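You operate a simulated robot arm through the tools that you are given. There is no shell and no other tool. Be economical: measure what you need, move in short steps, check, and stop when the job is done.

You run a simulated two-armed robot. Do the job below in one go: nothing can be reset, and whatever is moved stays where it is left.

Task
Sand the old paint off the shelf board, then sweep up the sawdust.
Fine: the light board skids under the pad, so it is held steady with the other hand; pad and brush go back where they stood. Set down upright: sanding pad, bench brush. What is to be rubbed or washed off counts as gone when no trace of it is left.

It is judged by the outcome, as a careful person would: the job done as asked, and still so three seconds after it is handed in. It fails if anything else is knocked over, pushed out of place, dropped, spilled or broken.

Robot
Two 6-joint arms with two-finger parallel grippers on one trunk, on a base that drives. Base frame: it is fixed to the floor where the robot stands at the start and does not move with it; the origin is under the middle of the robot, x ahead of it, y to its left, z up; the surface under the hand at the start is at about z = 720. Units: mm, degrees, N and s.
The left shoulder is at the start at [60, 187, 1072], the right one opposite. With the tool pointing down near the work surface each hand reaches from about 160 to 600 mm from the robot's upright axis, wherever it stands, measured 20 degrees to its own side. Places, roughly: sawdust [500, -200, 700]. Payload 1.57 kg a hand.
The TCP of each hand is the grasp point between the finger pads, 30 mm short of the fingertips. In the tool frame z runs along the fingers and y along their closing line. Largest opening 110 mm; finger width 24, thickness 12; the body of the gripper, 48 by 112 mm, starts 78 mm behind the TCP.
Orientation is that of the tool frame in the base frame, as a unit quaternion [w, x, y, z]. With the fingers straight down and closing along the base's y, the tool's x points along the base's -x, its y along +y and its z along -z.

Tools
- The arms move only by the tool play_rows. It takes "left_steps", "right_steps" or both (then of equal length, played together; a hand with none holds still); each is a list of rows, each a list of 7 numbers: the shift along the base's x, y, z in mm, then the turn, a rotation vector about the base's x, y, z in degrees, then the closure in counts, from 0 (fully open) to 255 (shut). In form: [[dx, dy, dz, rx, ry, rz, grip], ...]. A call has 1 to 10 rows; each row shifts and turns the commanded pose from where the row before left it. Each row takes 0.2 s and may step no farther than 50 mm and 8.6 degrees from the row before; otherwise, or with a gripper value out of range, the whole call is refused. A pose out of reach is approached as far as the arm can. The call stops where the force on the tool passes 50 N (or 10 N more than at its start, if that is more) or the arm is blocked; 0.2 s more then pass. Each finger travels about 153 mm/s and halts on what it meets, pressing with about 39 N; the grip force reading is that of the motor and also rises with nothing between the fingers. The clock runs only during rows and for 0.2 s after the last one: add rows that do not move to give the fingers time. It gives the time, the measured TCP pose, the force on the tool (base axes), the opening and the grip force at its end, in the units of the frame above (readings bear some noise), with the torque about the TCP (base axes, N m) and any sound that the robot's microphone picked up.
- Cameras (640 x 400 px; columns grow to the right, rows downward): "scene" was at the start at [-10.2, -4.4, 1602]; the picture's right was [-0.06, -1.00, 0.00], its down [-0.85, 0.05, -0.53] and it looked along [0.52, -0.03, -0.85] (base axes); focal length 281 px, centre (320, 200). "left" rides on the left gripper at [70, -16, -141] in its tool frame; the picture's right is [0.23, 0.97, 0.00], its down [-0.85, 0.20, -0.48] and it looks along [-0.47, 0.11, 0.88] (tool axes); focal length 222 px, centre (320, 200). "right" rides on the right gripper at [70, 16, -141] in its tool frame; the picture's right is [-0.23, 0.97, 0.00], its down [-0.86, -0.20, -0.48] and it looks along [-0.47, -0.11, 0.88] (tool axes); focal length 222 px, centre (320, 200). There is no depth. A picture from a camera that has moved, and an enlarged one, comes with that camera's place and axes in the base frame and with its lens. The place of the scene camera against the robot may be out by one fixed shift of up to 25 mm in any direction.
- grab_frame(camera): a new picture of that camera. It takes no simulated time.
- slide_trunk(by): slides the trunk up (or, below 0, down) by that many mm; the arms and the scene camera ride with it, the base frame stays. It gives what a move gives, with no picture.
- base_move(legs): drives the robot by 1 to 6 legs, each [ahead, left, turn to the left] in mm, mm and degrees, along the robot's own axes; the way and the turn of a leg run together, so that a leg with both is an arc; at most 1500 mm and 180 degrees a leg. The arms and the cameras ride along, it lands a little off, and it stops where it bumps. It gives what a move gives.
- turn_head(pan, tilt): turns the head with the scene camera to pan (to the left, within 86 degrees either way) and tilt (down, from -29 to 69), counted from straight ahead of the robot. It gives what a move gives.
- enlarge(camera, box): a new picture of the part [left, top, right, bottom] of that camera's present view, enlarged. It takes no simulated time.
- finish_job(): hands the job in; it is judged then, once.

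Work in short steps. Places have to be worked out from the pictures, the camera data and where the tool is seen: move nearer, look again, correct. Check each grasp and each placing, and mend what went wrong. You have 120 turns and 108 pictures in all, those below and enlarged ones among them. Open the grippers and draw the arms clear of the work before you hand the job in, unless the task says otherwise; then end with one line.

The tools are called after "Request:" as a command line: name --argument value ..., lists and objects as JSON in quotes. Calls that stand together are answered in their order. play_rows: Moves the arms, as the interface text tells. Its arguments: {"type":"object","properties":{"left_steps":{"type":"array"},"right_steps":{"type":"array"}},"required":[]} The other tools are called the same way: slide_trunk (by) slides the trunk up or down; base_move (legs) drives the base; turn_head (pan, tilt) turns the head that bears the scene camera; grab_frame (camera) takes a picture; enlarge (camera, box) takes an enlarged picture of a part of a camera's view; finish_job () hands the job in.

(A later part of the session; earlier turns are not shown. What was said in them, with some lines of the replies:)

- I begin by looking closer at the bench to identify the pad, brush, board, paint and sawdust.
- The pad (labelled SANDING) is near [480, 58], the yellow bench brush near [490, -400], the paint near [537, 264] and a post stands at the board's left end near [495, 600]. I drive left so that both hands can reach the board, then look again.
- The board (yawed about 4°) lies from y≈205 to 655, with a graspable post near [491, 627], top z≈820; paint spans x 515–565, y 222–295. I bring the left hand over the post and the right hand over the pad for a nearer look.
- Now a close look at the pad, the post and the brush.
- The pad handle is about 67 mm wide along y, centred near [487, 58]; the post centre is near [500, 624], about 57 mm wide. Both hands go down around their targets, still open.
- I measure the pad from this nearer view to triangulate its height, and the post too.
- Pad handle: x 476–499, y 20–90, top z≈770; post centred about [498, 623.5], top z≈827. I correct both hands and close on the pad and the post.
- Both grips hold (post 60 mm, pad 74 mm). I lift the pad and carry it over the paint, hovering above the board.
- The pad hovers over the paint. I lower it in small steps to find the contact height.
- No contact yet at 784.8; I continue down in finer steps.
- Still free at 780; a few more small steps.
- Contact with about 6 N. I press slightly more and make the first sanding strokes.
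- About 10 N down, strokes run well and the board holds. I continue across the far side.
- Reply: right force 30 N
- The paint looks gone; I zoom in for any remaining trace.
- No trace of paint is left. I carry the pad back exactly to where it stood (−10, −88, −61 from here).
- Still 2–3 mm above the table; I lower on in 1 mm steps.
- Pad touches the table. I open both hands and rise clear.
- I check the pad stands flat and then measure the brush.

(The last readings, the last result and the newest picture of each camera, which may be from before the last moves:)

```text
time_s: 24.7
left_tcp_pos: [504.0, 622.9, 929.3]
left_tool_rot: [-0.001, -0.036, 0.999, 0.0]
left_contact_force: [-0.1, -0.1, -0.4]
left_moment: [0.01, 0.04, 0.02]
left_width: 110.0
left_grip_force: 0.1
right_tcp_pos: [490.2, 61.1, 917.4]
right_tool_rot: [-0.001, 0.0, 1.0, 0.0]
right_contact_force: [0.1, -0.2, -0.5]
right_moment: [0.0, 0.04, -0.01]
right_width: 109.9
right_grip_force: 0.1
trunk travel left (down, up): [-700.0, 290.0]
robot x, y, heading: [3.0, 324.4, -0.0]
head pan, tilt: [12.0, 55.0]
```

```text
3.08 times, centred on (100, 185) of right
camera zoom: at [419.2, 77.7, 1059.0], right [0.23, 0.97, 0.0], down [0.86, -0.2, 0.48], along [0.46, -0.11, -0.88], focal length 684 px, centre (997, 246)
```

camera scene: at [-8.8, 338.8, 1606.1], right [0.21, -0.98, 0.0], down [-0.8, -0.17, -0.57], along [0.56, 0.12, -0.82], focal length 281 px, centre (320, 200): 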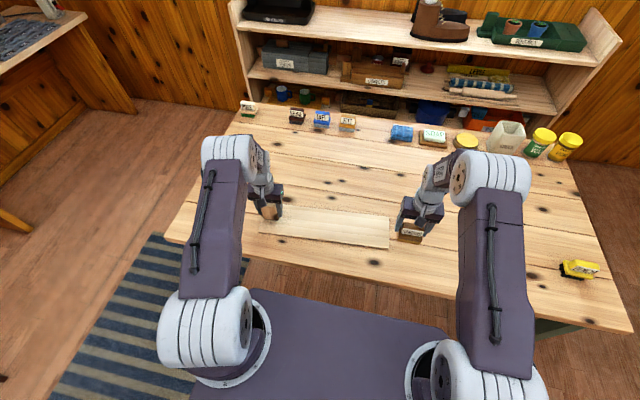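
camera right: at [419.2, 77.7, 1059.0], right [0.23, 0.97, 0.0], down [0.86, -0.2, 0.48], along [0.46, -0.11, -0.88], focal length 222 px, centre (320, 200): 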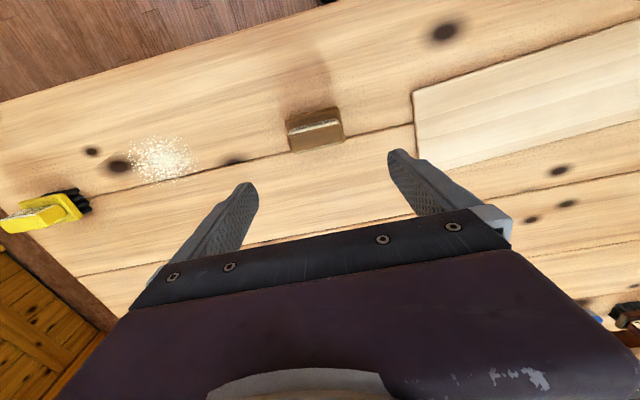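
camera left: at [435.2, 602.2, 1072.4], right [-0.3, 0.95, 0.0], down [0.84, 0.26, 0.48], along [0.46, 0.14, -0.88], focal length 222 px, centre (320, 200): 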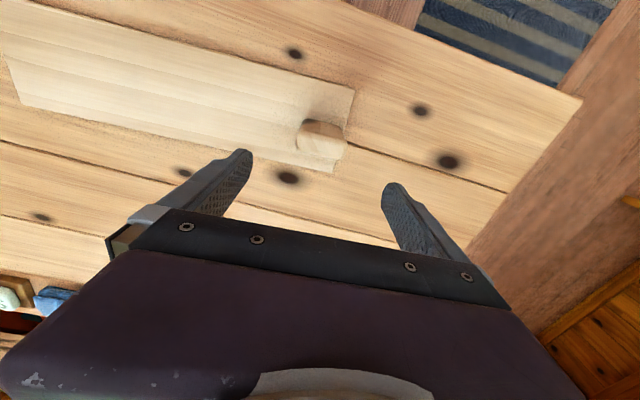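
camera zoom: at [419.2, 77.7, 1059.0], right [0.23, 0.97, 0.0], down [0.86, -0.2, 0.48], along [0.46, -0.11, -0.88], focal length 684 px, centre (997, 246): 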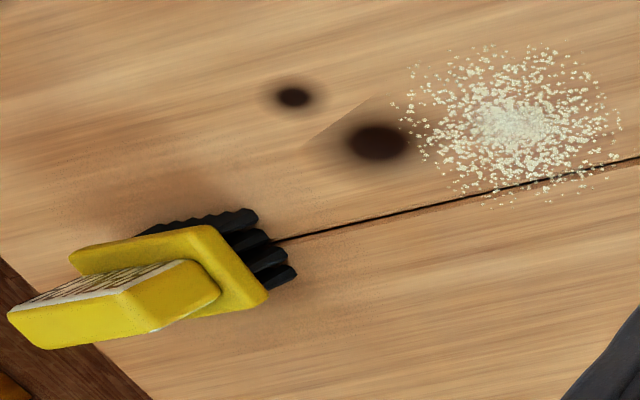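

Pad stands flat in its place. I drive right so the right hand comes over the brush and sawdust.

Request:
base_move --legs '[[0, -450, 0]]'

Request:
turn_head --pan -15 --tilt 58

Request:
grab_frame --camera "right"

Request:
grab_frame --camera "scene"

```text
time_s: 27.4
left_tcp_pos: [502.7, 182.4, 931.9]
left_tool_rot: [0.0, -0.041, 0.999, 0.0]
left_contact_force: [0.1, -0.2, 0.1]
left_moment: [-0.02, 0.01, -0.01]
left_width: 110.1
left_grip_force: 0.0
right_tcp_pos: [493.3, -379.8, 917.9]
right_tool_rot: [0.0, -0.004, 1.0, -0.001]
right_contact_force: [-0.6, -1.0, 1.1]
right_moment: [0.05, 0.0, 0.02]
right_width: 110.1
right_grip_force: 0.2
trunk travel left (down, up): [-700.0, 290.0]
robot x, y, heading: [0.8, -122.5, 0.4]
head pan, tilt: [12.0, 55.0]
```

```text
time_s: 28.3
left_tcp_pos: [501.7, 182.3, 931.0]
left_tool_rot: [0.0, -0.041, 0.999, 0.001]
left_contact_force: [-0.3, 0.0, -1.2]
left_moment: [-0.02, 0.01, -0.03]
left_width: 109.9
left_grip_force: 0.1
right_tcp_pos: [492.7, -378.8, 917.2]
right_tool_rot: [0.0, -0.004, 1.0, 0.0]
right_contact_force: [0.2, -0.2, -0.1]
right_moment: [0.0, -0.03, -0.02]
right_width: 109.8
right_grip_force: 0.0
trunk travel left (down, up): [-700.0, 290.0]
robot x, y, heading: [0.5, -118.9, 0.3]
head pan, tilt: [-15.0, 58.0]
```

```text
69 pictures are left
camera right: at [422.4, -362.6, 1059.1], right [0.22, 0.98, 0.0], down [0.86, -0.19, 0.48], along [0.47, -0.11, -0.88], focal length 222 px, centre (320, 200)
```

right: 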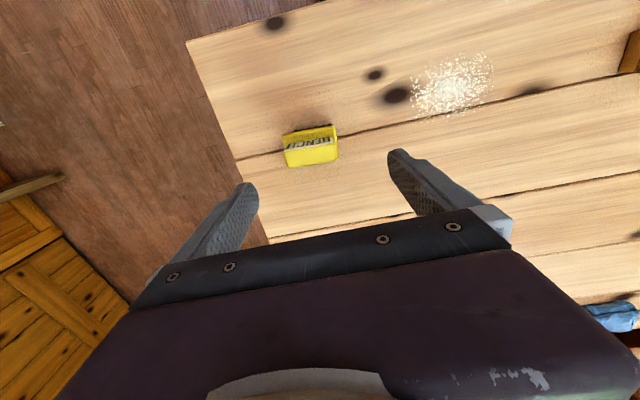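

```text
68 pictures are left
camera scene: at [-10.0, -137.5, 1602.4], right [-0.25, -0.97, 0.0], down [-0.82, 0.21, -0.53], along [0.51, -0.13, -0.85], focal length 281 px, centre (320, 200)
```

scene: 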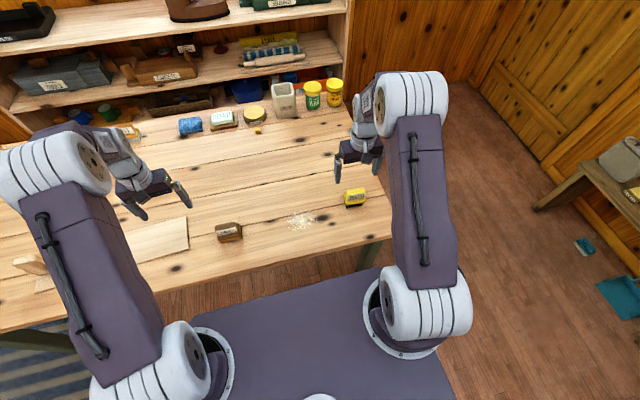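

There is something blue on the floor at right; I look at it and at the brush closely.

Request:
enlarge --camera "scene" --box '[540, 120, 640, 330]'

Request:
enlarge --camera "right" --box '[260, 100, 370, 190]'

Request:
enlarge --camera "scene" --box '[270, 170, 390, 250]'

```text
1.90 times, centred on (590, 225) of scene
camera zoom: at [-10.0, -137.5, 1602.4], right [-0.25, -0.97, 0.0], down [-0.82, 0.21, -0.53], along [0.51, -0.13, -0.85], focal length 535 px, centre (-194, 152)
```

zoom: 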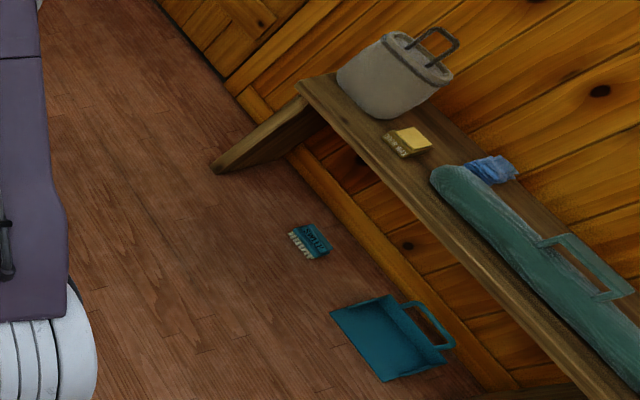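

```text
4.44 times, centred on (315, 145) of right
camera zoom: at [422.4, -362.6, 1059.1], right [0.22, 0.98, 0.0], down [0.86, -0.19, 0.48], along [0.47, -0.11, -0.88], focal length 987 px, centre (342, 444)
```

zoom: 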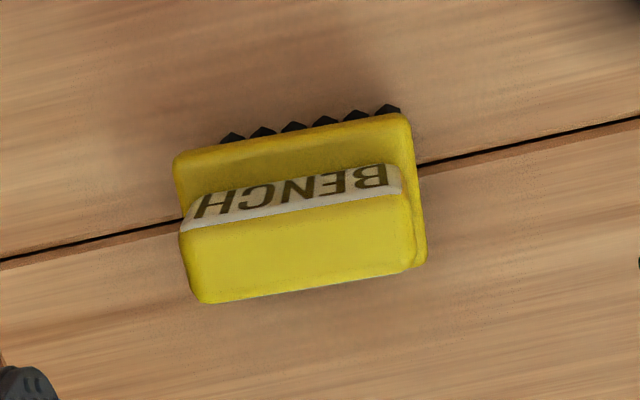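

```text
5.00 times, centred on (330, 210) of scene
camera zoom: at [-10.0, -137.5, 1602.4], right [-0.25, -0.97, 0.0], down [-0.82, 0.21, -0.53], along [0.51, -0.13, -0.85], focal length 1404 px, centre (270, 150)
```

zoom: 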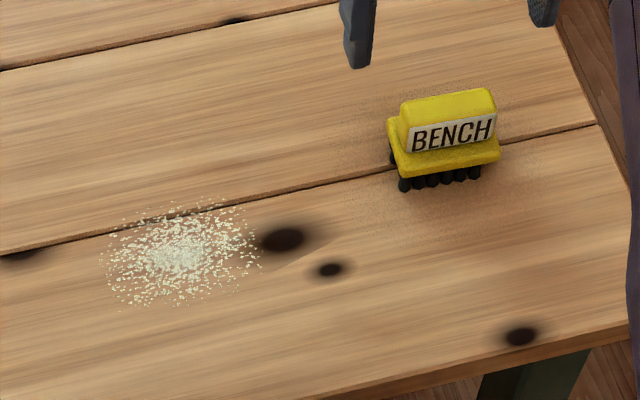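

The bench brush handle is centred near [507, -396], about 66 mm along y, yawed about −2.5°. I descend over it and look again.

Request:
play_rows --right_steps '[[3.6, -4.3, -29, 0, 0, -0.7, 0], [3.6, -4.3, -29, 0, 0, -0.7, 0], [3.6, -4.3, -29, 0, 0, -0.7, 0], [3.6, -4.3, -29, 0, 0, -0.7, 0], [0, 0, 0, 0, 0, 0, 0]]'

Request:
enlarge --camera "right" --box '[230, 110, 410, 220]'

Request:
enlarge --camera "scene" --box '[310, 150, 410, 230]'

```text
time_s: 29.5
left_tcp_pos: [500.8, 182.8, 929.5]
left_tool_rot: [0.0, -0.041, 0.999, 0.001]
left_contact_force: [0.6, -0.9, 0.3]
left_moment: [0.0, 0.0, -0.01]
left_width: 110.0
left_grip_force: 0.2
right_tcp_pos: [508.7, -397.3, 801.1]
right_tool_rot: [0.0, 0.02, 1.0, -0.001]
right_contact_force: [0.4, 0.8, 0.3]
right_moment: [0.0, -0.02, 0.01]
right_width: 109.7
right_grip_force: 0.0
trunk travel left (down, up): [-700.0, 290.0]
robot x, y, heading: [-1.9, -123.6, 0.7]
head pan, tilt: [-15.0, 58.0]
```

```text
3.56 times, centred on (320, 165) of right
camera zoom: at [438.5, -377.0, 942.1], right [0.27, 0.96, 0.0], down [0.85, -0.23, 0.48], along [0.46, -0.13, -0.88], focal length 790 px, centre (320, 324)
```

zoom: 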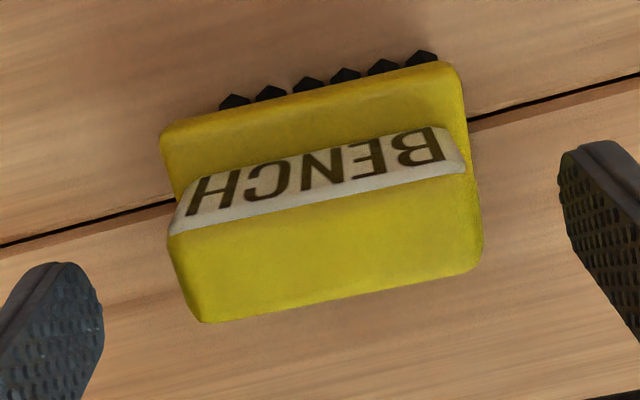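

```text
5.00 times, centred on (360, 190) of scene
camera zoom: at [-10.7, -137.6, 1602.4], right [-0.25, -0.97, 0.0], down [-0.82, 0.21, -0.53], along [0.51, -0.13, -0.85], focal length 1404 px, centre (120, 250)
```

zoom: 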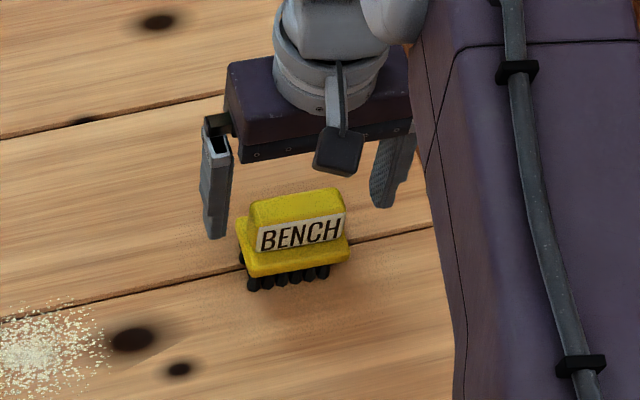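

Handle top z≈787, centre [502.5, -394]. I go to z 790 around it and close.

Request:
play_rows --right_steps '[[-5, 3, -5, 0, 0, 0, 0], [0, 0, -6, 0, 0, 0, 0], [0, 0, 0, 0, 0, 0, 0], [0, 0, 0, 0, 0, 0, 255], [0, 0, 0, 0, 0, 0, 255], [0, 0, 0, 0, 0, 0, 255]]'

Request:
grab_frame --camera "right"

```text
time_s: 30.9
left_tcp_pos: [501.7, 181.6, 931.5]
left_tool_rot: [0.0, -0.041, 0.999, -0.001]
left_contact_force: [0.0, -0.7, 0.3]
left_moment: [0.03, 0.02, 0.03]
left_width: 110.1
left_grip_force: 0.1
right_tcp_pos: [502.7, -393.5, 791.2]
right_tool_rot: [0.0, 0.02, 1.0, 0.0]
right_contact_force: [0.8, 0.0, -0.6]
right_moment: [-0.01, -0.03, -0.02]
right_width: 65.9
right_grip_force: 38.4
trunk travel left (down, up): [-700.0, 290.0]
robot x, y, heading: [5.0, -117.4, 0.3]
head pan, tilt: [-15.0, 58.0]
```

```text
62 pictures are left
camera right: at [432.5, -374.3, 931.7], right [0.27, 0.96, 0.0], down [0.85, -0.23, 0.48], along [0.46, -0.13, -0.88], focal length 222 px, centre (320, 200)
```

right: 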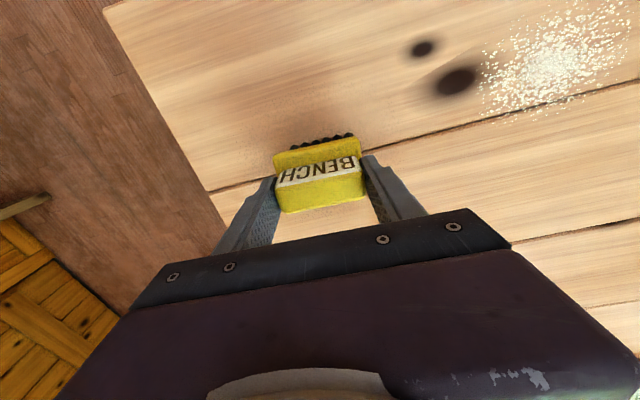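

Brush held (66 mm). I lift it and carry it over the sawdust centre (about [474, -191]), then lower close to the table.

Request:
play_rows --right_steps '[[0, 0, 15, 0, 0, 0, 255], [0, 0, 30, 0, 0, 0, 255], [-5.6, 40.4, 0, 0, 0, 0, 255], [-5.6, 40.4, 0, 0, 0, 0, 255], [-5.6, 40.4, 0, 0, 0, 0, 255], [-5.6, 40.4, 0, 0, 0, 0, 255], [-5.6, 40.4, 0, 0, 0, 0, 255], [0, 0, -30, 0, 0, 0, 255], [0, 0, -10, 0, 0, 0, 255], [0, 0, 0, 0, 0, 0, 255]]'

Request:
play_rows --right_steps '[[0, 0, -2, 0, 0, 0, 255], [0, 0, -2, 0, 0, 0, 255], [0, 0, -1.5, 0, 0, 0, 255], [0, 0, 0, 0, 0, 0, 255]]'

Request:
grab_frame --camera "right"

```text
time_s: 33.1
left_tcp_pos: [501.2, 182.6, 929.7]
left_tool_rot: [0.0, -0.041, 0.999, 0.001]
left_contact_force: [-1.1, -0.1, -0.6]
left_moment: [0.02, -0.01, -0.01]
left_width: 110.0
left_grip_force: 0.0
right_tcp_pos: [475.8, -191.5, 795.6]
right_tool_rot: [0.0, 0.02, 1.0, 0.0]
right_contact_force: [0.0, -0.4, -0.2]
right_moment: [0.01, 0.0, 0.01]
right_width: 66.2
right_grip_force: 39.2
trunk travel left (down, up): [-700.0, 290.0]
robot x, y, heading: [0.5, -115.9, 0.2]
head pan, tilt: [-15.0, 58.0]
```

```text
time_s: 34.1
left_tcp_pos: [501.5, 183.1, 931.9]
left_tool_rot: [0.001, -0.041, 0.999, -0.001]
left_contact_force: [0.1, 0.1, -0.2]
left_moment: [0.01, 0.02, 0.01]
left_width: 110.0
left_grip_force: 0.1
right_tcp_pos: [476.6, -192.4, 790.7]
right_tool_rot: [0.0, 0.02, 1.0, 0.0]
right_contact_force: [-1.0, -0.5, 8.8]
right_moment: [-0.03, 0.21, 0.0]
right_width: 66.3
right_grip_force: 38.8
trunk travel left (down, up): [-700.0, 290.0]
robot x, y, heading: [1.1, -122.4, 0.4]
head pan, tilt: [-15.0, 58.0]
```

```text
61 pictures are left
camera right: at [405.1, -172.2, 931.5], right [0.27, 0.96, 0.0], down [0.85, -0.23, 0.48], along [0.46, -0.13, -0.88], focal length 222 px, centre (320, 200)
```

right: 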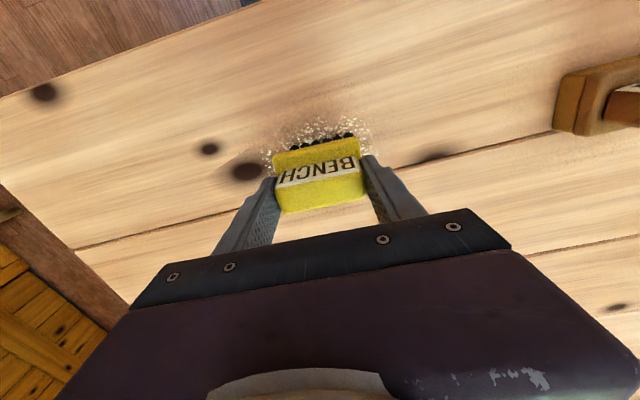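

Bristles on the table with 9 N. I sweep with strokes over the patch.

Request:
play_rows --right_steps '[[0, 18, 0, 0, 0, 0, 255], [0, 18, 0, 0, 0, 0, 255], [-14, -18, 0, 0, 0, 0, 255], [0, -18, 0, 0, 0, 0, 255], [0, -18, 0, 0, 0, 0, 255], [0, -18, 0, 0, 0, 0, 255], [-14, 18, 0, 0, 0, 0, 255], [0, 18, 0, 0, 0, 0, 255], [0, 18, 0, 0, 0, 0, 255], [0, 18, 0, 0, 0, 0, 255]]'

Request:
play_rows --right_steps '[[14, -18, 0, 0, 0, 0, 255], [0, -18, 0, 0, 0, 0, 255], [0, -18, 0, 0, 0, 0, 255], [0, -18, 0, 0, 0, 0, 255], [18, 18, 0, 0, 0, 0, 255], [0, 18, 0, 0, 0, 0, 255], [0, 18, 0, 0, 0, 0, 255], [0, 18, 0, 0, 0, 0, 255], [14, -10, 0, 0, 0, 0, 255], [0, 0, 0, 0, 0, 0, 255]]'

Request:
play_rows --right_steps '[[0, -18, 0, 0, 0, 0, 255], [0, -18, 0, 0, 0, 0, 255], [0, -18, 0, 0, 0, 0, 255], [0, -8, 0, 0, 0, 0, 255], [14, 18, 0, 0, 0, 0, 255], [0, 18, 0, 0, 0, 0, 255], [0, 18, 0, 0, 0, 0, 255], [0, 18, 0, 0, 0, 0, 255], [-16, -18, 0, 0, 0, 0, 255], [-16, -18, 0, 0, 0, 0, 255]]'

Request:
grab_frame --camera "right"

Request:
grab_frame --camera "scene"

```text
time_s: 36.3
left_tcp_pos: [502.1, 183.3, 929.7]
left_tool_rot: [0.0, -0.041, 0.999, 0.0]
left_contact_force: [0.0, -0.1, -0.7]
left_moment: [-0.03, -0.06, -0.02]
left_width: 110.1
left_grip_force: 0.1
right_tcp_pos: [446.1, -154.5, 791.0]
right_tool_rot: [-0.001, 0.02, 1.0, -0.001]
right_contact_force: [0.7, 1.0, -1.1]
right_moment: [-0.01, -0.03, 0.0]
right_width: 66.2
right_grip_force: 39.1
trunk travel left (down, up): [-700.0, 290.0]
robot x, y, heading: [0.2, -117.3, 0.5]
head pan, tilt: [-15.0, 58.0]
```

```text
time_s: 38.5
left_tcp_pos: [500.9, 182.6, 931.9]
left_tool_rot: [-0.001, -0.041, 0.999, 0.0]
left_contact_force: [0.6, 0.2, -0.8]
left_moment: [0.0, 0.02, -0.04]
left_width: 109.9
left_grip_force: 0.1
right_tcp_pos: [492.6, -166.8, 790.0]
right_tool_rot: [0.001, 0.02, 1.0, 0.0]
right_contact_force: [0.2, -1.2, 7.7]
right_moment: [0.09, 0.12, -0.02]
right_width: 66.1
right_grip_force: 39.1
trunk travel left (down, up): [-700.0, 290.0]
robot x, y, heading: [1.1, -119.4, 0.6]
head pan, tilt: [-15.0, 58.0]
```

```text
time_s: 40.7
left_tcp_pos: [499.3, 183.1, 931.0]
left_tool_rot: [0.001, -0.041, 0.999, -0.001]
left_contact_force: [0.5, 0.2, 0.5]
left_moment: [0.03, 0.01, -0.02]
left_width: 110.1
left_grip_force: 0.1
right_tcp_pos: [475.9, -187.7, 790.0]
right_tool_rot: [0.003, 0.021, 1.0, 0.001]
right_contact_force: [4.9, 3.9, 19.5]
right_moment: [0.12, 0.05, -0.04]
right_width: 66.2
right_grip_force: 39.1
trunk travel left (down, up): [-700.0, 290.0]
robot x, y, heading: [3.5, -122.6, 0.5]
head pan, tilt: [-15.0, 58.0]
```

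```text
60 pictures are left
camera right: at [404.7, -168.3, 931.2], right [0.27, 0.96, 0.0], down [0.84, -0.23, 0.48], along [0.47, -0.13, -0.88], focal length 222 px, centre (320, 200)
```

right: 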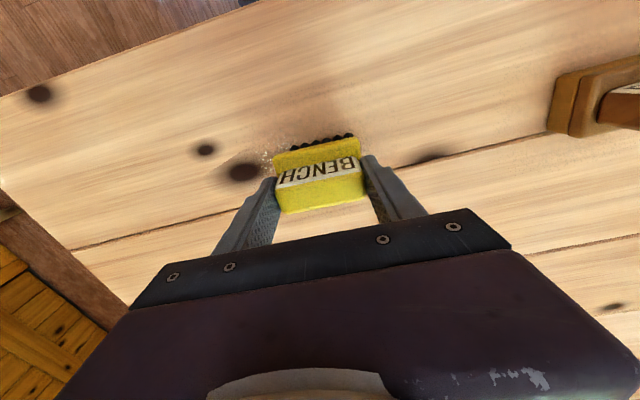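

```text
59 pictures are left
camera scene: at [-12.7, -137.5, 1602.5], right [-0.25, -0.97, 0.0], down [-0.82, 0.21, -0.53], along [0.51, -0.13, -0.85], focal length 281 px, centre (320, 200)
```

scene: 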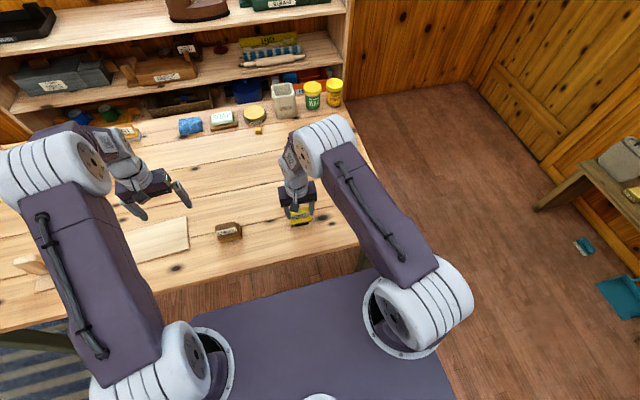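

It disappears under the brush; some remains at the near/right side. I lift and move aside to see what is left.

Request:
play_rows --right_steps '[[0, 0, 30, 0, 0, 0, 255], [0, 40, 20, 0, 0, 0, 255], [0, 40, 0, 0, 0, 0, 255], [0, 0, 0, 0, 0, 0, 255]]'

Request:
enlarge --camera "right" --box '[100, 60, 340, 220]'

Request:
enlarge --camera "scene" --box '[240, 180, 360, 260]'

```text
time_s: 41.7
left_tcp_pos: [501.2, 182.2, 930.8]
left_tool_rot: [0.0, -0.042, 0.999, 0.001]
left_contact_force: [-0.1, -0.6, 0.1]
left_moment: [0.0, 0.01, 0.0]
left_width: 110.1
left_grip_force: 0.1
right_tcp_pos: [476.5, -110.1, 838.7]
right_tool_rot: [-0.001, 0.021, 1.0, 0.001]
right_contact_force: [0.8, 0.5, -1.1]
right_moment: [-0.02, -0.01, -0.04]
right_width: 66.1
right_grip_force: 39.3
trunk travel left (down, up): [-700.0, 290.0]
robot x, y, heading: [-0.1, -119.7, 0.7]
head pan, tilt: [-15.0, 58.0]
```

```text
2.50 times, centred on (220, 140) of right
camera zoom: at [406.0, -91.3, 981.1], right [0.27, 0.96, 0.0], down [0.85, -0.23, 0.48], along [0.46, -0.13, -0.88], focal length 555 px, centre (570, 350)
```

zoom: 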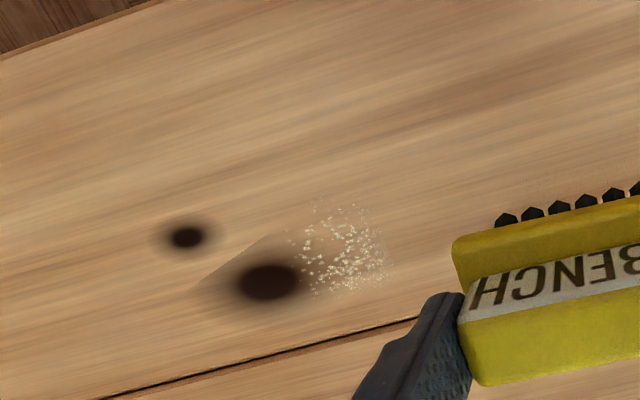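

```text
5.00 times, centred on (300, 220) of scene
camera zoom: at [-10.4, -139.2, 1602.4], right [-0.25, -0.97, 0.0], down [-0.82, 0.21, -0.53], along [0.51, -0.13, -0.85], focal length 1404 px, centre (420, 100)
```

zoom: 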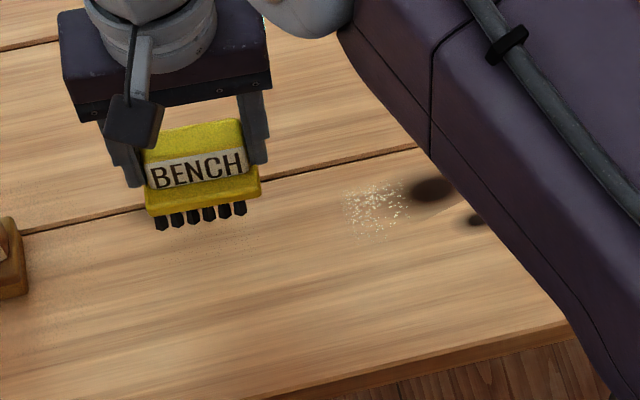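

A remnant is left at x 438–485, y −245…−203. I go back over it, press, and brush there.

Request:
play_rows --right_steps '[[-5, -38, 0, 0, 0, 0, 255], [-5, -38, 0, 0, 0, 0, 255], [-4, -38, 0, 0, 0, 0, 255], [0, 0, -35, 0, 0, 0, 255], [0, 0, -10, 0, 0, 0, 255], [0, 0, -3, 0, 0, 0, 255], [0, 0, -2, 0, 0, 0, 255], [0, 0, 0, 0, 0, 0, 255]]'

```text
time_s: 43.5
left_tcp_pos: [499.0, 182.6, 932.3]
left_tool_rot: [0.0, -0.042, 0.999, 0.0]
left_contact_force: [-0.5, -0.2, 0.4]
left_moment: [-0.01, -0.03, 0.06]
left_width: 110.3
left_grip_force: 0.0
right_tcp_pos: [462.0, -225.0, 790.4]
right_tool_rot: [0.002, 0.02, 1.0, 0.0]
right_contact_force: [-0.4, -1.8, 16.1]
right_moment: [-0.08, 0.21, 0.03]
right_width: 66.2
right_grip_force: 39.2
trunk travel left (down, up): [-700.0, 290.0]
robot x, y, heading: [4.7, -119.3, 0.5]
head pan, tilt: [-15.0, 58.0]
```

Request:
play_rows --right_steps '[[0, -15, 0, 0, 0, 0, 255], [0, -10, 0, 0, 0, 0, 255], [-12, 17, 0, 0, 0, 0, 255], [0, 17, 0, 0, 0, 0, 255], [0, 15, 0, 0, 0, 0, 255], [0, -17, 0, 0, 0, 0, 255], [0, -17, 0, 0, 0, 0, 255], [0, -15, 0, 0, 0, 0, 255], [12, 0, 0, 0, 0, 0, 255], [0, 0, 0, 0, 0, 0, 255]]'

Request:
play_rows --right_steps '[[12, 17, 0, 0, 0, 0, 255], [0, 17, 0, 0, 0, 0, 255], [0, 15, 0, 0, 0, 0, 255], [0, -17, 0, 0, 0, 0, 255], [0, -17, 0, 0, 0, 0, 255], [0, -15, 0, 0, 0, 0, 255], [-12, 15, 0, 0, 0, 0, 255], [0, 15, 0, 0, 0, 0, 255], [0, -15, 0, 0, 0, 0, 255], [0, 15, 0, 0, 0, 0, 255]]'

Request:
play_rows --right_steps '[[0, 0, 30, 0, 0, 0, 255], [0, 40, 20, 0, 0, 0, 255], [0, 40, 0, 0, 0, 0, 255], [0, 20, 0, 0, 0, 0, 255], [0, 0, 0, 0, 0, 0, 255]]'

Request:
enlarge --camera "right" --box '[100, 60, 340, 220]'

Request:
enlarge --camera "scene" --box '[240, 180, 360, 260]'

```text
time_s: 45.7
left_tcp_pos: [501.3, 181.9, 930.5]
left_tool_rot: [0.0, -0.041, 0.999, 0.0]
left_contact_force: [0.1, 0.2, 0.2]
left_moment: [-0.02, 0.0, -0.01]
left_width: 109.8
left_grip_force: 0.0
right_tcp_pos: [461.4, -249.8, 790.5]
right_tool_rot: [0.0, 0.019, 1.0, 0.0]
right_contact_force: [0.1, 0.3, -0.3]
right_moment: [-0.02, -0.03, 0.01]
right_width: 66.0
right_grip_force: 38.8
trunk travel left (down, up): [-700.0, 290.0]
robot x, y, heading: [-0.0, -120.3, 0.7]
head pan, tilt: [-15.0, 58.0]
```

```text
time_s: 47.9
left_tcp_pos: [501.0, 183.4, 929.4]
left_tool_rot: [0.0, -0.042, 0.999, 0.0]
left_contact_force: [-0.4, -0.3, -0.2]
left_moment: [-0.04, 0.01, 0.0]
left_width: 110.2
left_grip_force: 0.1
right_tcp_pos: [459.8, -220.2, 791.6]
right_tool_rot: [0.0, 0.02, 1.0, 0.0]
right_contact_force: [0.3, 0.5, -0.7]
right_moment: [-0.01, 0.04, -0.02]
right_width: 66.1
right_grip_force: 38.8
trunk travel left (down, up): [-700.0, 290.0]
robot x, y, heading: [0.9, -122.2, 0.7]
head pan, tilt: [-15.0, 58.0]
```

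```text
time_s: 49.1
left_tcp_pos: [500.8, 182.6, 931.2]
left_tool_rot: [-0.001, -0.041, 0.999, 0.0]
left_contact_force: [-0.3, 1.1, -0.4]
left_moment: [0.02, -0.01, -0.03]
left_width: 110.1
left_grip_force: 0.0
right_tcp_pos: [460.0, -120.6, 841.6]
right_tool_rot: [-0.001, 0.021, 1.0, 0.0]
right_contact_force: [0.6, -0.2, -0.9]
right_moment: [0.01, 0.02, 0.0]
right_width: 66.3
right_grip_force: 38.9
trunk travel left (down, up): [-700.0, 290.0]
robot x, y, heading: [2.1, -120.8, 0.7]
head pan, tilt: [-15.0, 58.0]
```

```text
2.50 times, centred on (220, 140) of right
camera zoom: at [390.1, -100.9, 982.0], right [0.27, 0.96, 0.0], down [0.85, -0.23, 0.48], along [0.46, -0.13, -0.88], focal length 555 px, centre (570, 350)
```

zoom: 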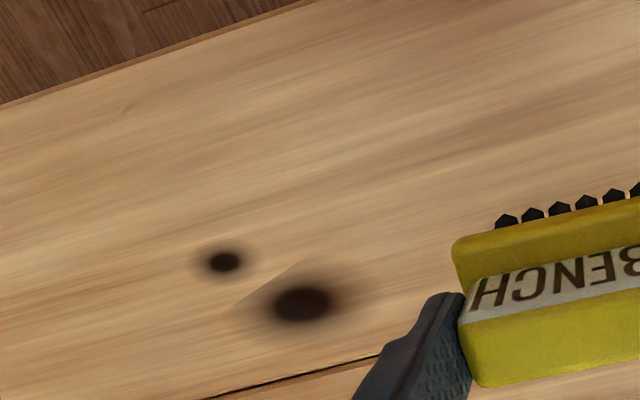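

```text
5.00 times, centred on (300, 220) of scene
camera zoom: at [-9.8, -137.9, 1602.4], right [-0.25, -0.97, 0.0], down [-0.82, 0.21, -0.53], along [0.51, -0.13, -0.85], focal length 1404 px, centre (420, 100)
```

zoom: 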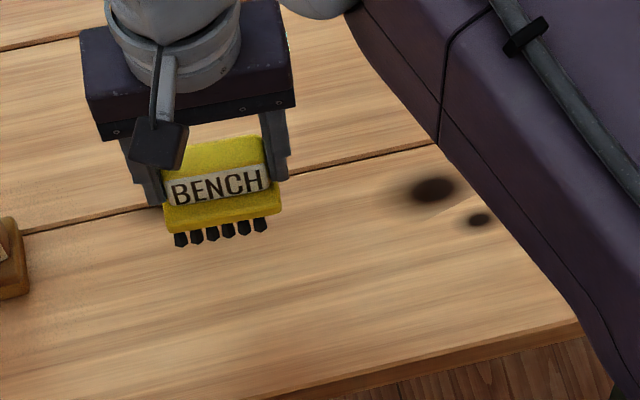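

The sawdust looks gone. I carry the brush back home (+42, −273) and look at the whole swept area on the way before lowering.

Request:
play_rows --right_steps '[[6, -39, 0, 0, 0, 0, 255], [6, -39, 0, 0, 0, 0, 255], [6, -39, 0, 0, 0, 0, 255], [6, -39, 0, 0, 0, 0, 255], [6, -39, 0, 0, 0, 0, 255], [6, -39, 0, 0, 0, 0, 255], [6, -39, 0, 0, 0, 0, 255], [0, 0, -30, 0, 0, 0, 255], [0, 0, -12, 0, 0, 0, 255], [0, 0, 0, 0, 0, 0, 255]]'

Request:
enlarge --camera "right" --box '[380, 0, 640, 160]'

Request:
enlarge --camera "scene" --box '[240, 180, 360, 260]'

```text
time_s: 51.3
left_tcp_pos: [500.0, 182.2, 930.5]
left_tool_rot: [0.0, -0.042, 0.999, 0.0]
left_contact_force: [0.4, 0.3, -0.9]
left_moment: [0.01, 0.0, -0.01]
left_width: 110.2
left_grip_force: 0.1
right_tcp_pos: [504.0, -393.9, 799.2]
right_tool_rot: [0.0, 0.02, 1.0, 0.0]
right_contact_force: [0.1, 0.4, -0.8]
right_moment: [-0.02, 0.03, -0.02]
right_width: 66.0
right_grip_force: 38.4
trunk travel left (down, up): [-700.0, 290.0]
robot x, y, heading: [-0.4, -122.6, 0.4]
head pan, tilt: [-15.0, 58.0]
```

```text
2.46 times, centred on (510, 80) of right
camera zoom: at [434.3, -373.5, 940.5], right [0.27, 0.96, 0.0], down [0.85, -0.23, 0.48], along [0.46, -0.13, -0.88], focal length 547 px, centre (-148, 495)
```

zoom: 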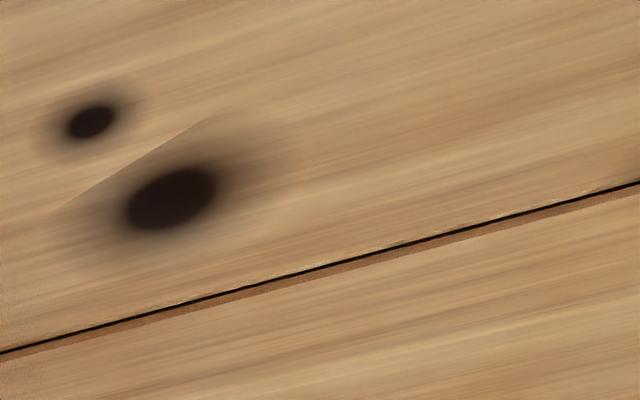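

```text
5.00 times, centred on (300, 220) of scene
camera zoom: at [-10.1, -138.2, 1602.4], right [-0.25, -0.97, 0.0], down [-0.82, 0.21, -0.53], along [0.51, -0.13, -0.85], focal length 1404 px, centre (420, 100)
```

zoom: 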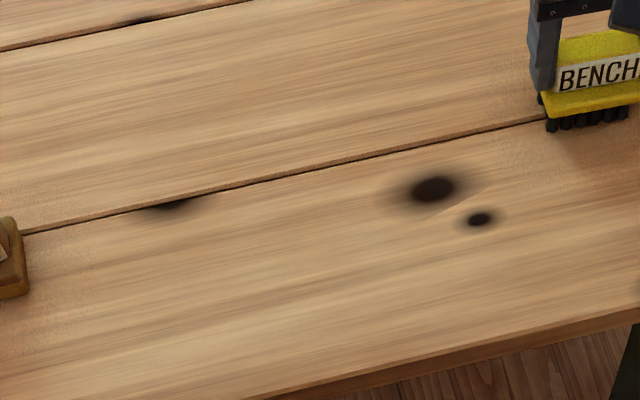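

The table is clean. Now I set the brush down in small steps.

Request:
play_rows --right_steps '[[0, 0, -4, 0, 0, 0, 255], [0, 0, -2, 0, 0, 0, 255], [0, 0, -1, 0, 0, 0, 255], [0, 0, -0.7, 0, 0, 0, 255], [0, 0, 0, 0, 0, 0, 255]]'

```text
time_s: 52.5
left_tcp_pos: [501.8, 181.8, 930.8]
left_tool_rot: [0.0, -0.041, 0.999, 0.0]
left_contact_force: [-0.4, 0.6, 0.5]
left_moment: [-0.03, 0.01, 0.03]
left_width: 110.1
left_grip_force: 0.1
right_tcp_pos: [503.4, -392.8, 790.3]
right_tool_rot: [0.0, 0.02, 1.0, -0.001]
right_contact_force: [0.1, 0.4, 0.0]
right_moment: [0.02, 0.02, 0.02]
right_width: 66.0
right_grip_force: 39.5
trunk travel left (down, up): [-700.0, 290.0]
robot x, y, heading: [1.0, -122.3, 0.3]
head pan, tilt: [-15.0, 58.0]
```

Request:
play_rows --right_steps '[[0, 0, -0.7, 0, 0, 0, 255], [0, 0, -0.7, 0, 0, 0, 255], [0, 0, 0, 0, 0, 0, 255]]'

```text
time_s: 53.3
left_tcp_pos: [501.8, 183.6, 930.8]
left_tool_rot: [0.001, -0.041, 0.999, 0.0]
left_contact_force: [0.2, 0.5, 0.2]
left_moment: [0.0, -0.01, -0.01]
left_width: 110.0
left_grip_force: 0.1
right_tcp_pos: [503.7, -393.6, 789.8]
right_tool_rot: [0.0, 0.02, 1.0, 0.0]
right_contact_force: [2.4, -0.6, 7.1]
right_moment: [0.08, -0.2, -0.05]
right_width: 66.1
right_grip_force: 39.1
trunk travel left (down, up): [-700.0, 290.0]
robot x, y, heading: [2.3, -122.6, 0.6]
head pan, tilt: [-15.0, 58.0]
```

The brush rests on the table (7 N). I ease off slightly, open, and raise both hands.

Request:
play_rows --left_steps '[[0, 0, 0, 0, 0, 0, 0], [0, 0, 0, 0, 0, 0, 0], [0, 0, 0, 0, 0, 0, 0], [0, 0, 0, 0, 0, 0, 0], [0, 0, 40, 0, 0, 0, 0], [0, 0, 40, 0, 0, 0, 0], [0, 0, 40, 0, 0, 0, 0], [0, 0, 0, 0, 0, 0, 0], [0, 0, 0, 0, 0, 0, 0]]' --right_steps '[[0, 0, 0.5, 0, 0, 0, 255], [0, 0, 0, 0, 0, 0, 0], [0, 0, 0, 0, 0, 0, 0], [0, 0, 0, 0, 0, 0, 0], [0, 0, 30, 0, 0, 0, 0], [0, 0, 40, 0, 0, 0, 0], [0, 0, 40, 0, 0, 0, 0], [0, 0, 40, 0, 0, 0, 0], [0, 0, 0, 0, 0, 0, 0]]'

Request:
grab_frame --camera "right"

Request:
grab_frame --camera "scene"

Request:
grab_frame --camera "left"

```text
time_s: 55.3
left_tcp_pos: [499.3, 182.5, 1048.5]
left_tool_rot: [0.0, -0.041, 0.999, 0.0]
left_contact_force: [1.2, -0.5, -0.3]
left_moment: [0.01, -0.03, -0.02]
left_width: 110.2
left_grip_force: 0.1
right_tcp_pos: [502.4, -392.3, 940.1]
right_tool_rot: [-0.001, 0.02, 1.0, 0.0]
right_contact_force: [0.0, -0.8, 0.5]
right_moment: [-0.04, 0.03, 0.0]
right_width: 109.9
right_grip_force: 0.1
trunk travel left (down, up): [-700.0, 290.0]
robot x, y, heading: [1.5, -115.4, 0.7]
head pan, tilt: [-15.0, 58.0]
```

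```text
52 pictures are left
camera right: at [432.1, -372.9, 1081.5], right [0.27, 0.96, 0.0], down [0.85, -0.23, 0.48], along [0.46, -0.13, -0.88], focal length 222 px, centre (320, 200)
```

right: 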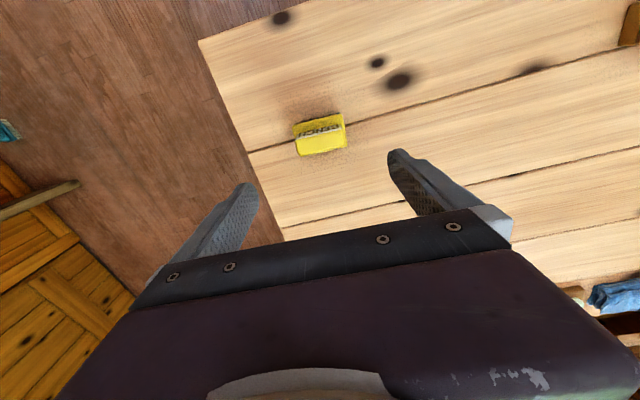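

```text
51 pictures are left
camera scene: at [-9.2, -138.4, 1602.4], right [-0.25, -0.97, 0.0], down [-0.82, 0.21, -0.53], along [0.51, -0.13, -0.85], focal length 281 px, centre (320, 200)
```

scene: 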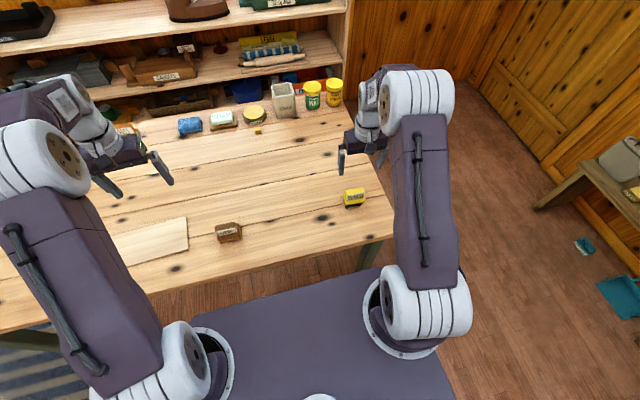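

```text
50 pictures are left
camera left: at [432.8, 162.1, 1190.5], right [-0.31, 0.95, 0.0], down [0.84, 0.27, 0.48], along [0.46, 0.15, -0.88], focal length 222 px, centre (320, 200)
```

left: 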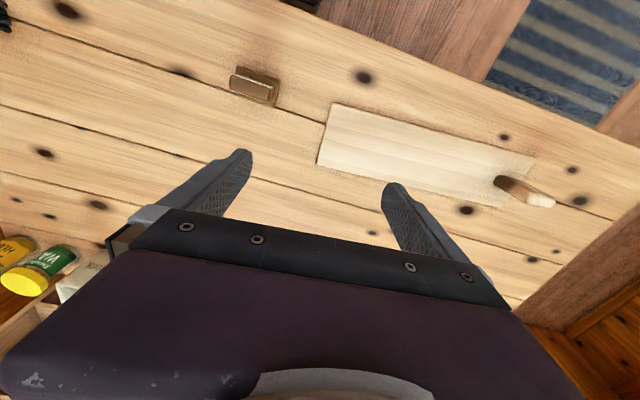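

Everything stands where it was; one last zoom on the board and the table for traces.

Request:
enlarge --camera "left" --box '[310, 90, 450, 180]'

Request:
enlarge --camera "scene" --box '[250, 170, 390, 260]'

```text
4.44 times, centred on (380, 135) of left
camera zoom: at [432.8, 162.1, 1190.5], right [-0.31, 0.95, 0.0], down [0.84, 0.27, 0.48], along [0.46, 0.15, -0.88], focal length 987 px, centre (53, 489)
```

zoom: 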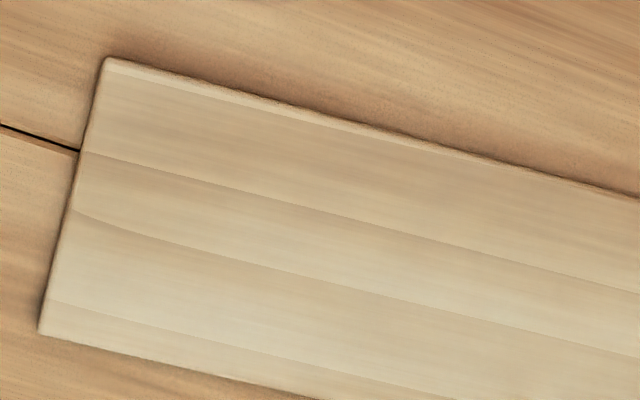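

```text
4.44 times, centred on (320, 215) of scene
camera zoom: at [-9.2, -138.4, 1602.4], right [-0.25, -0.97, 0.0], down [-0.82, 0.21, -0.53], along [0.51, -0.13, -0.85], focal length 1248 px, centre (320, 133)
```

zoom: 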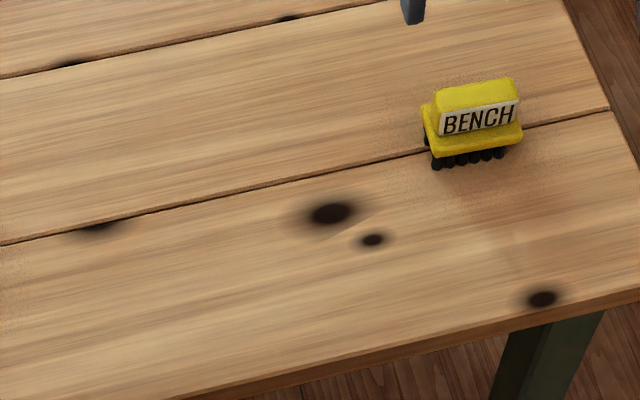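

Board and table are clean, tools stand upright in place, grippers are open and clear. I hand the job in.

Request:
finish_job

```text
The job is handed in.
```

The paint is sanded off the board and the sawdust is swept up, with no trace of either in the last close-up pictures. The pad and brush stand upright back in their places, and both hands are open and clear.
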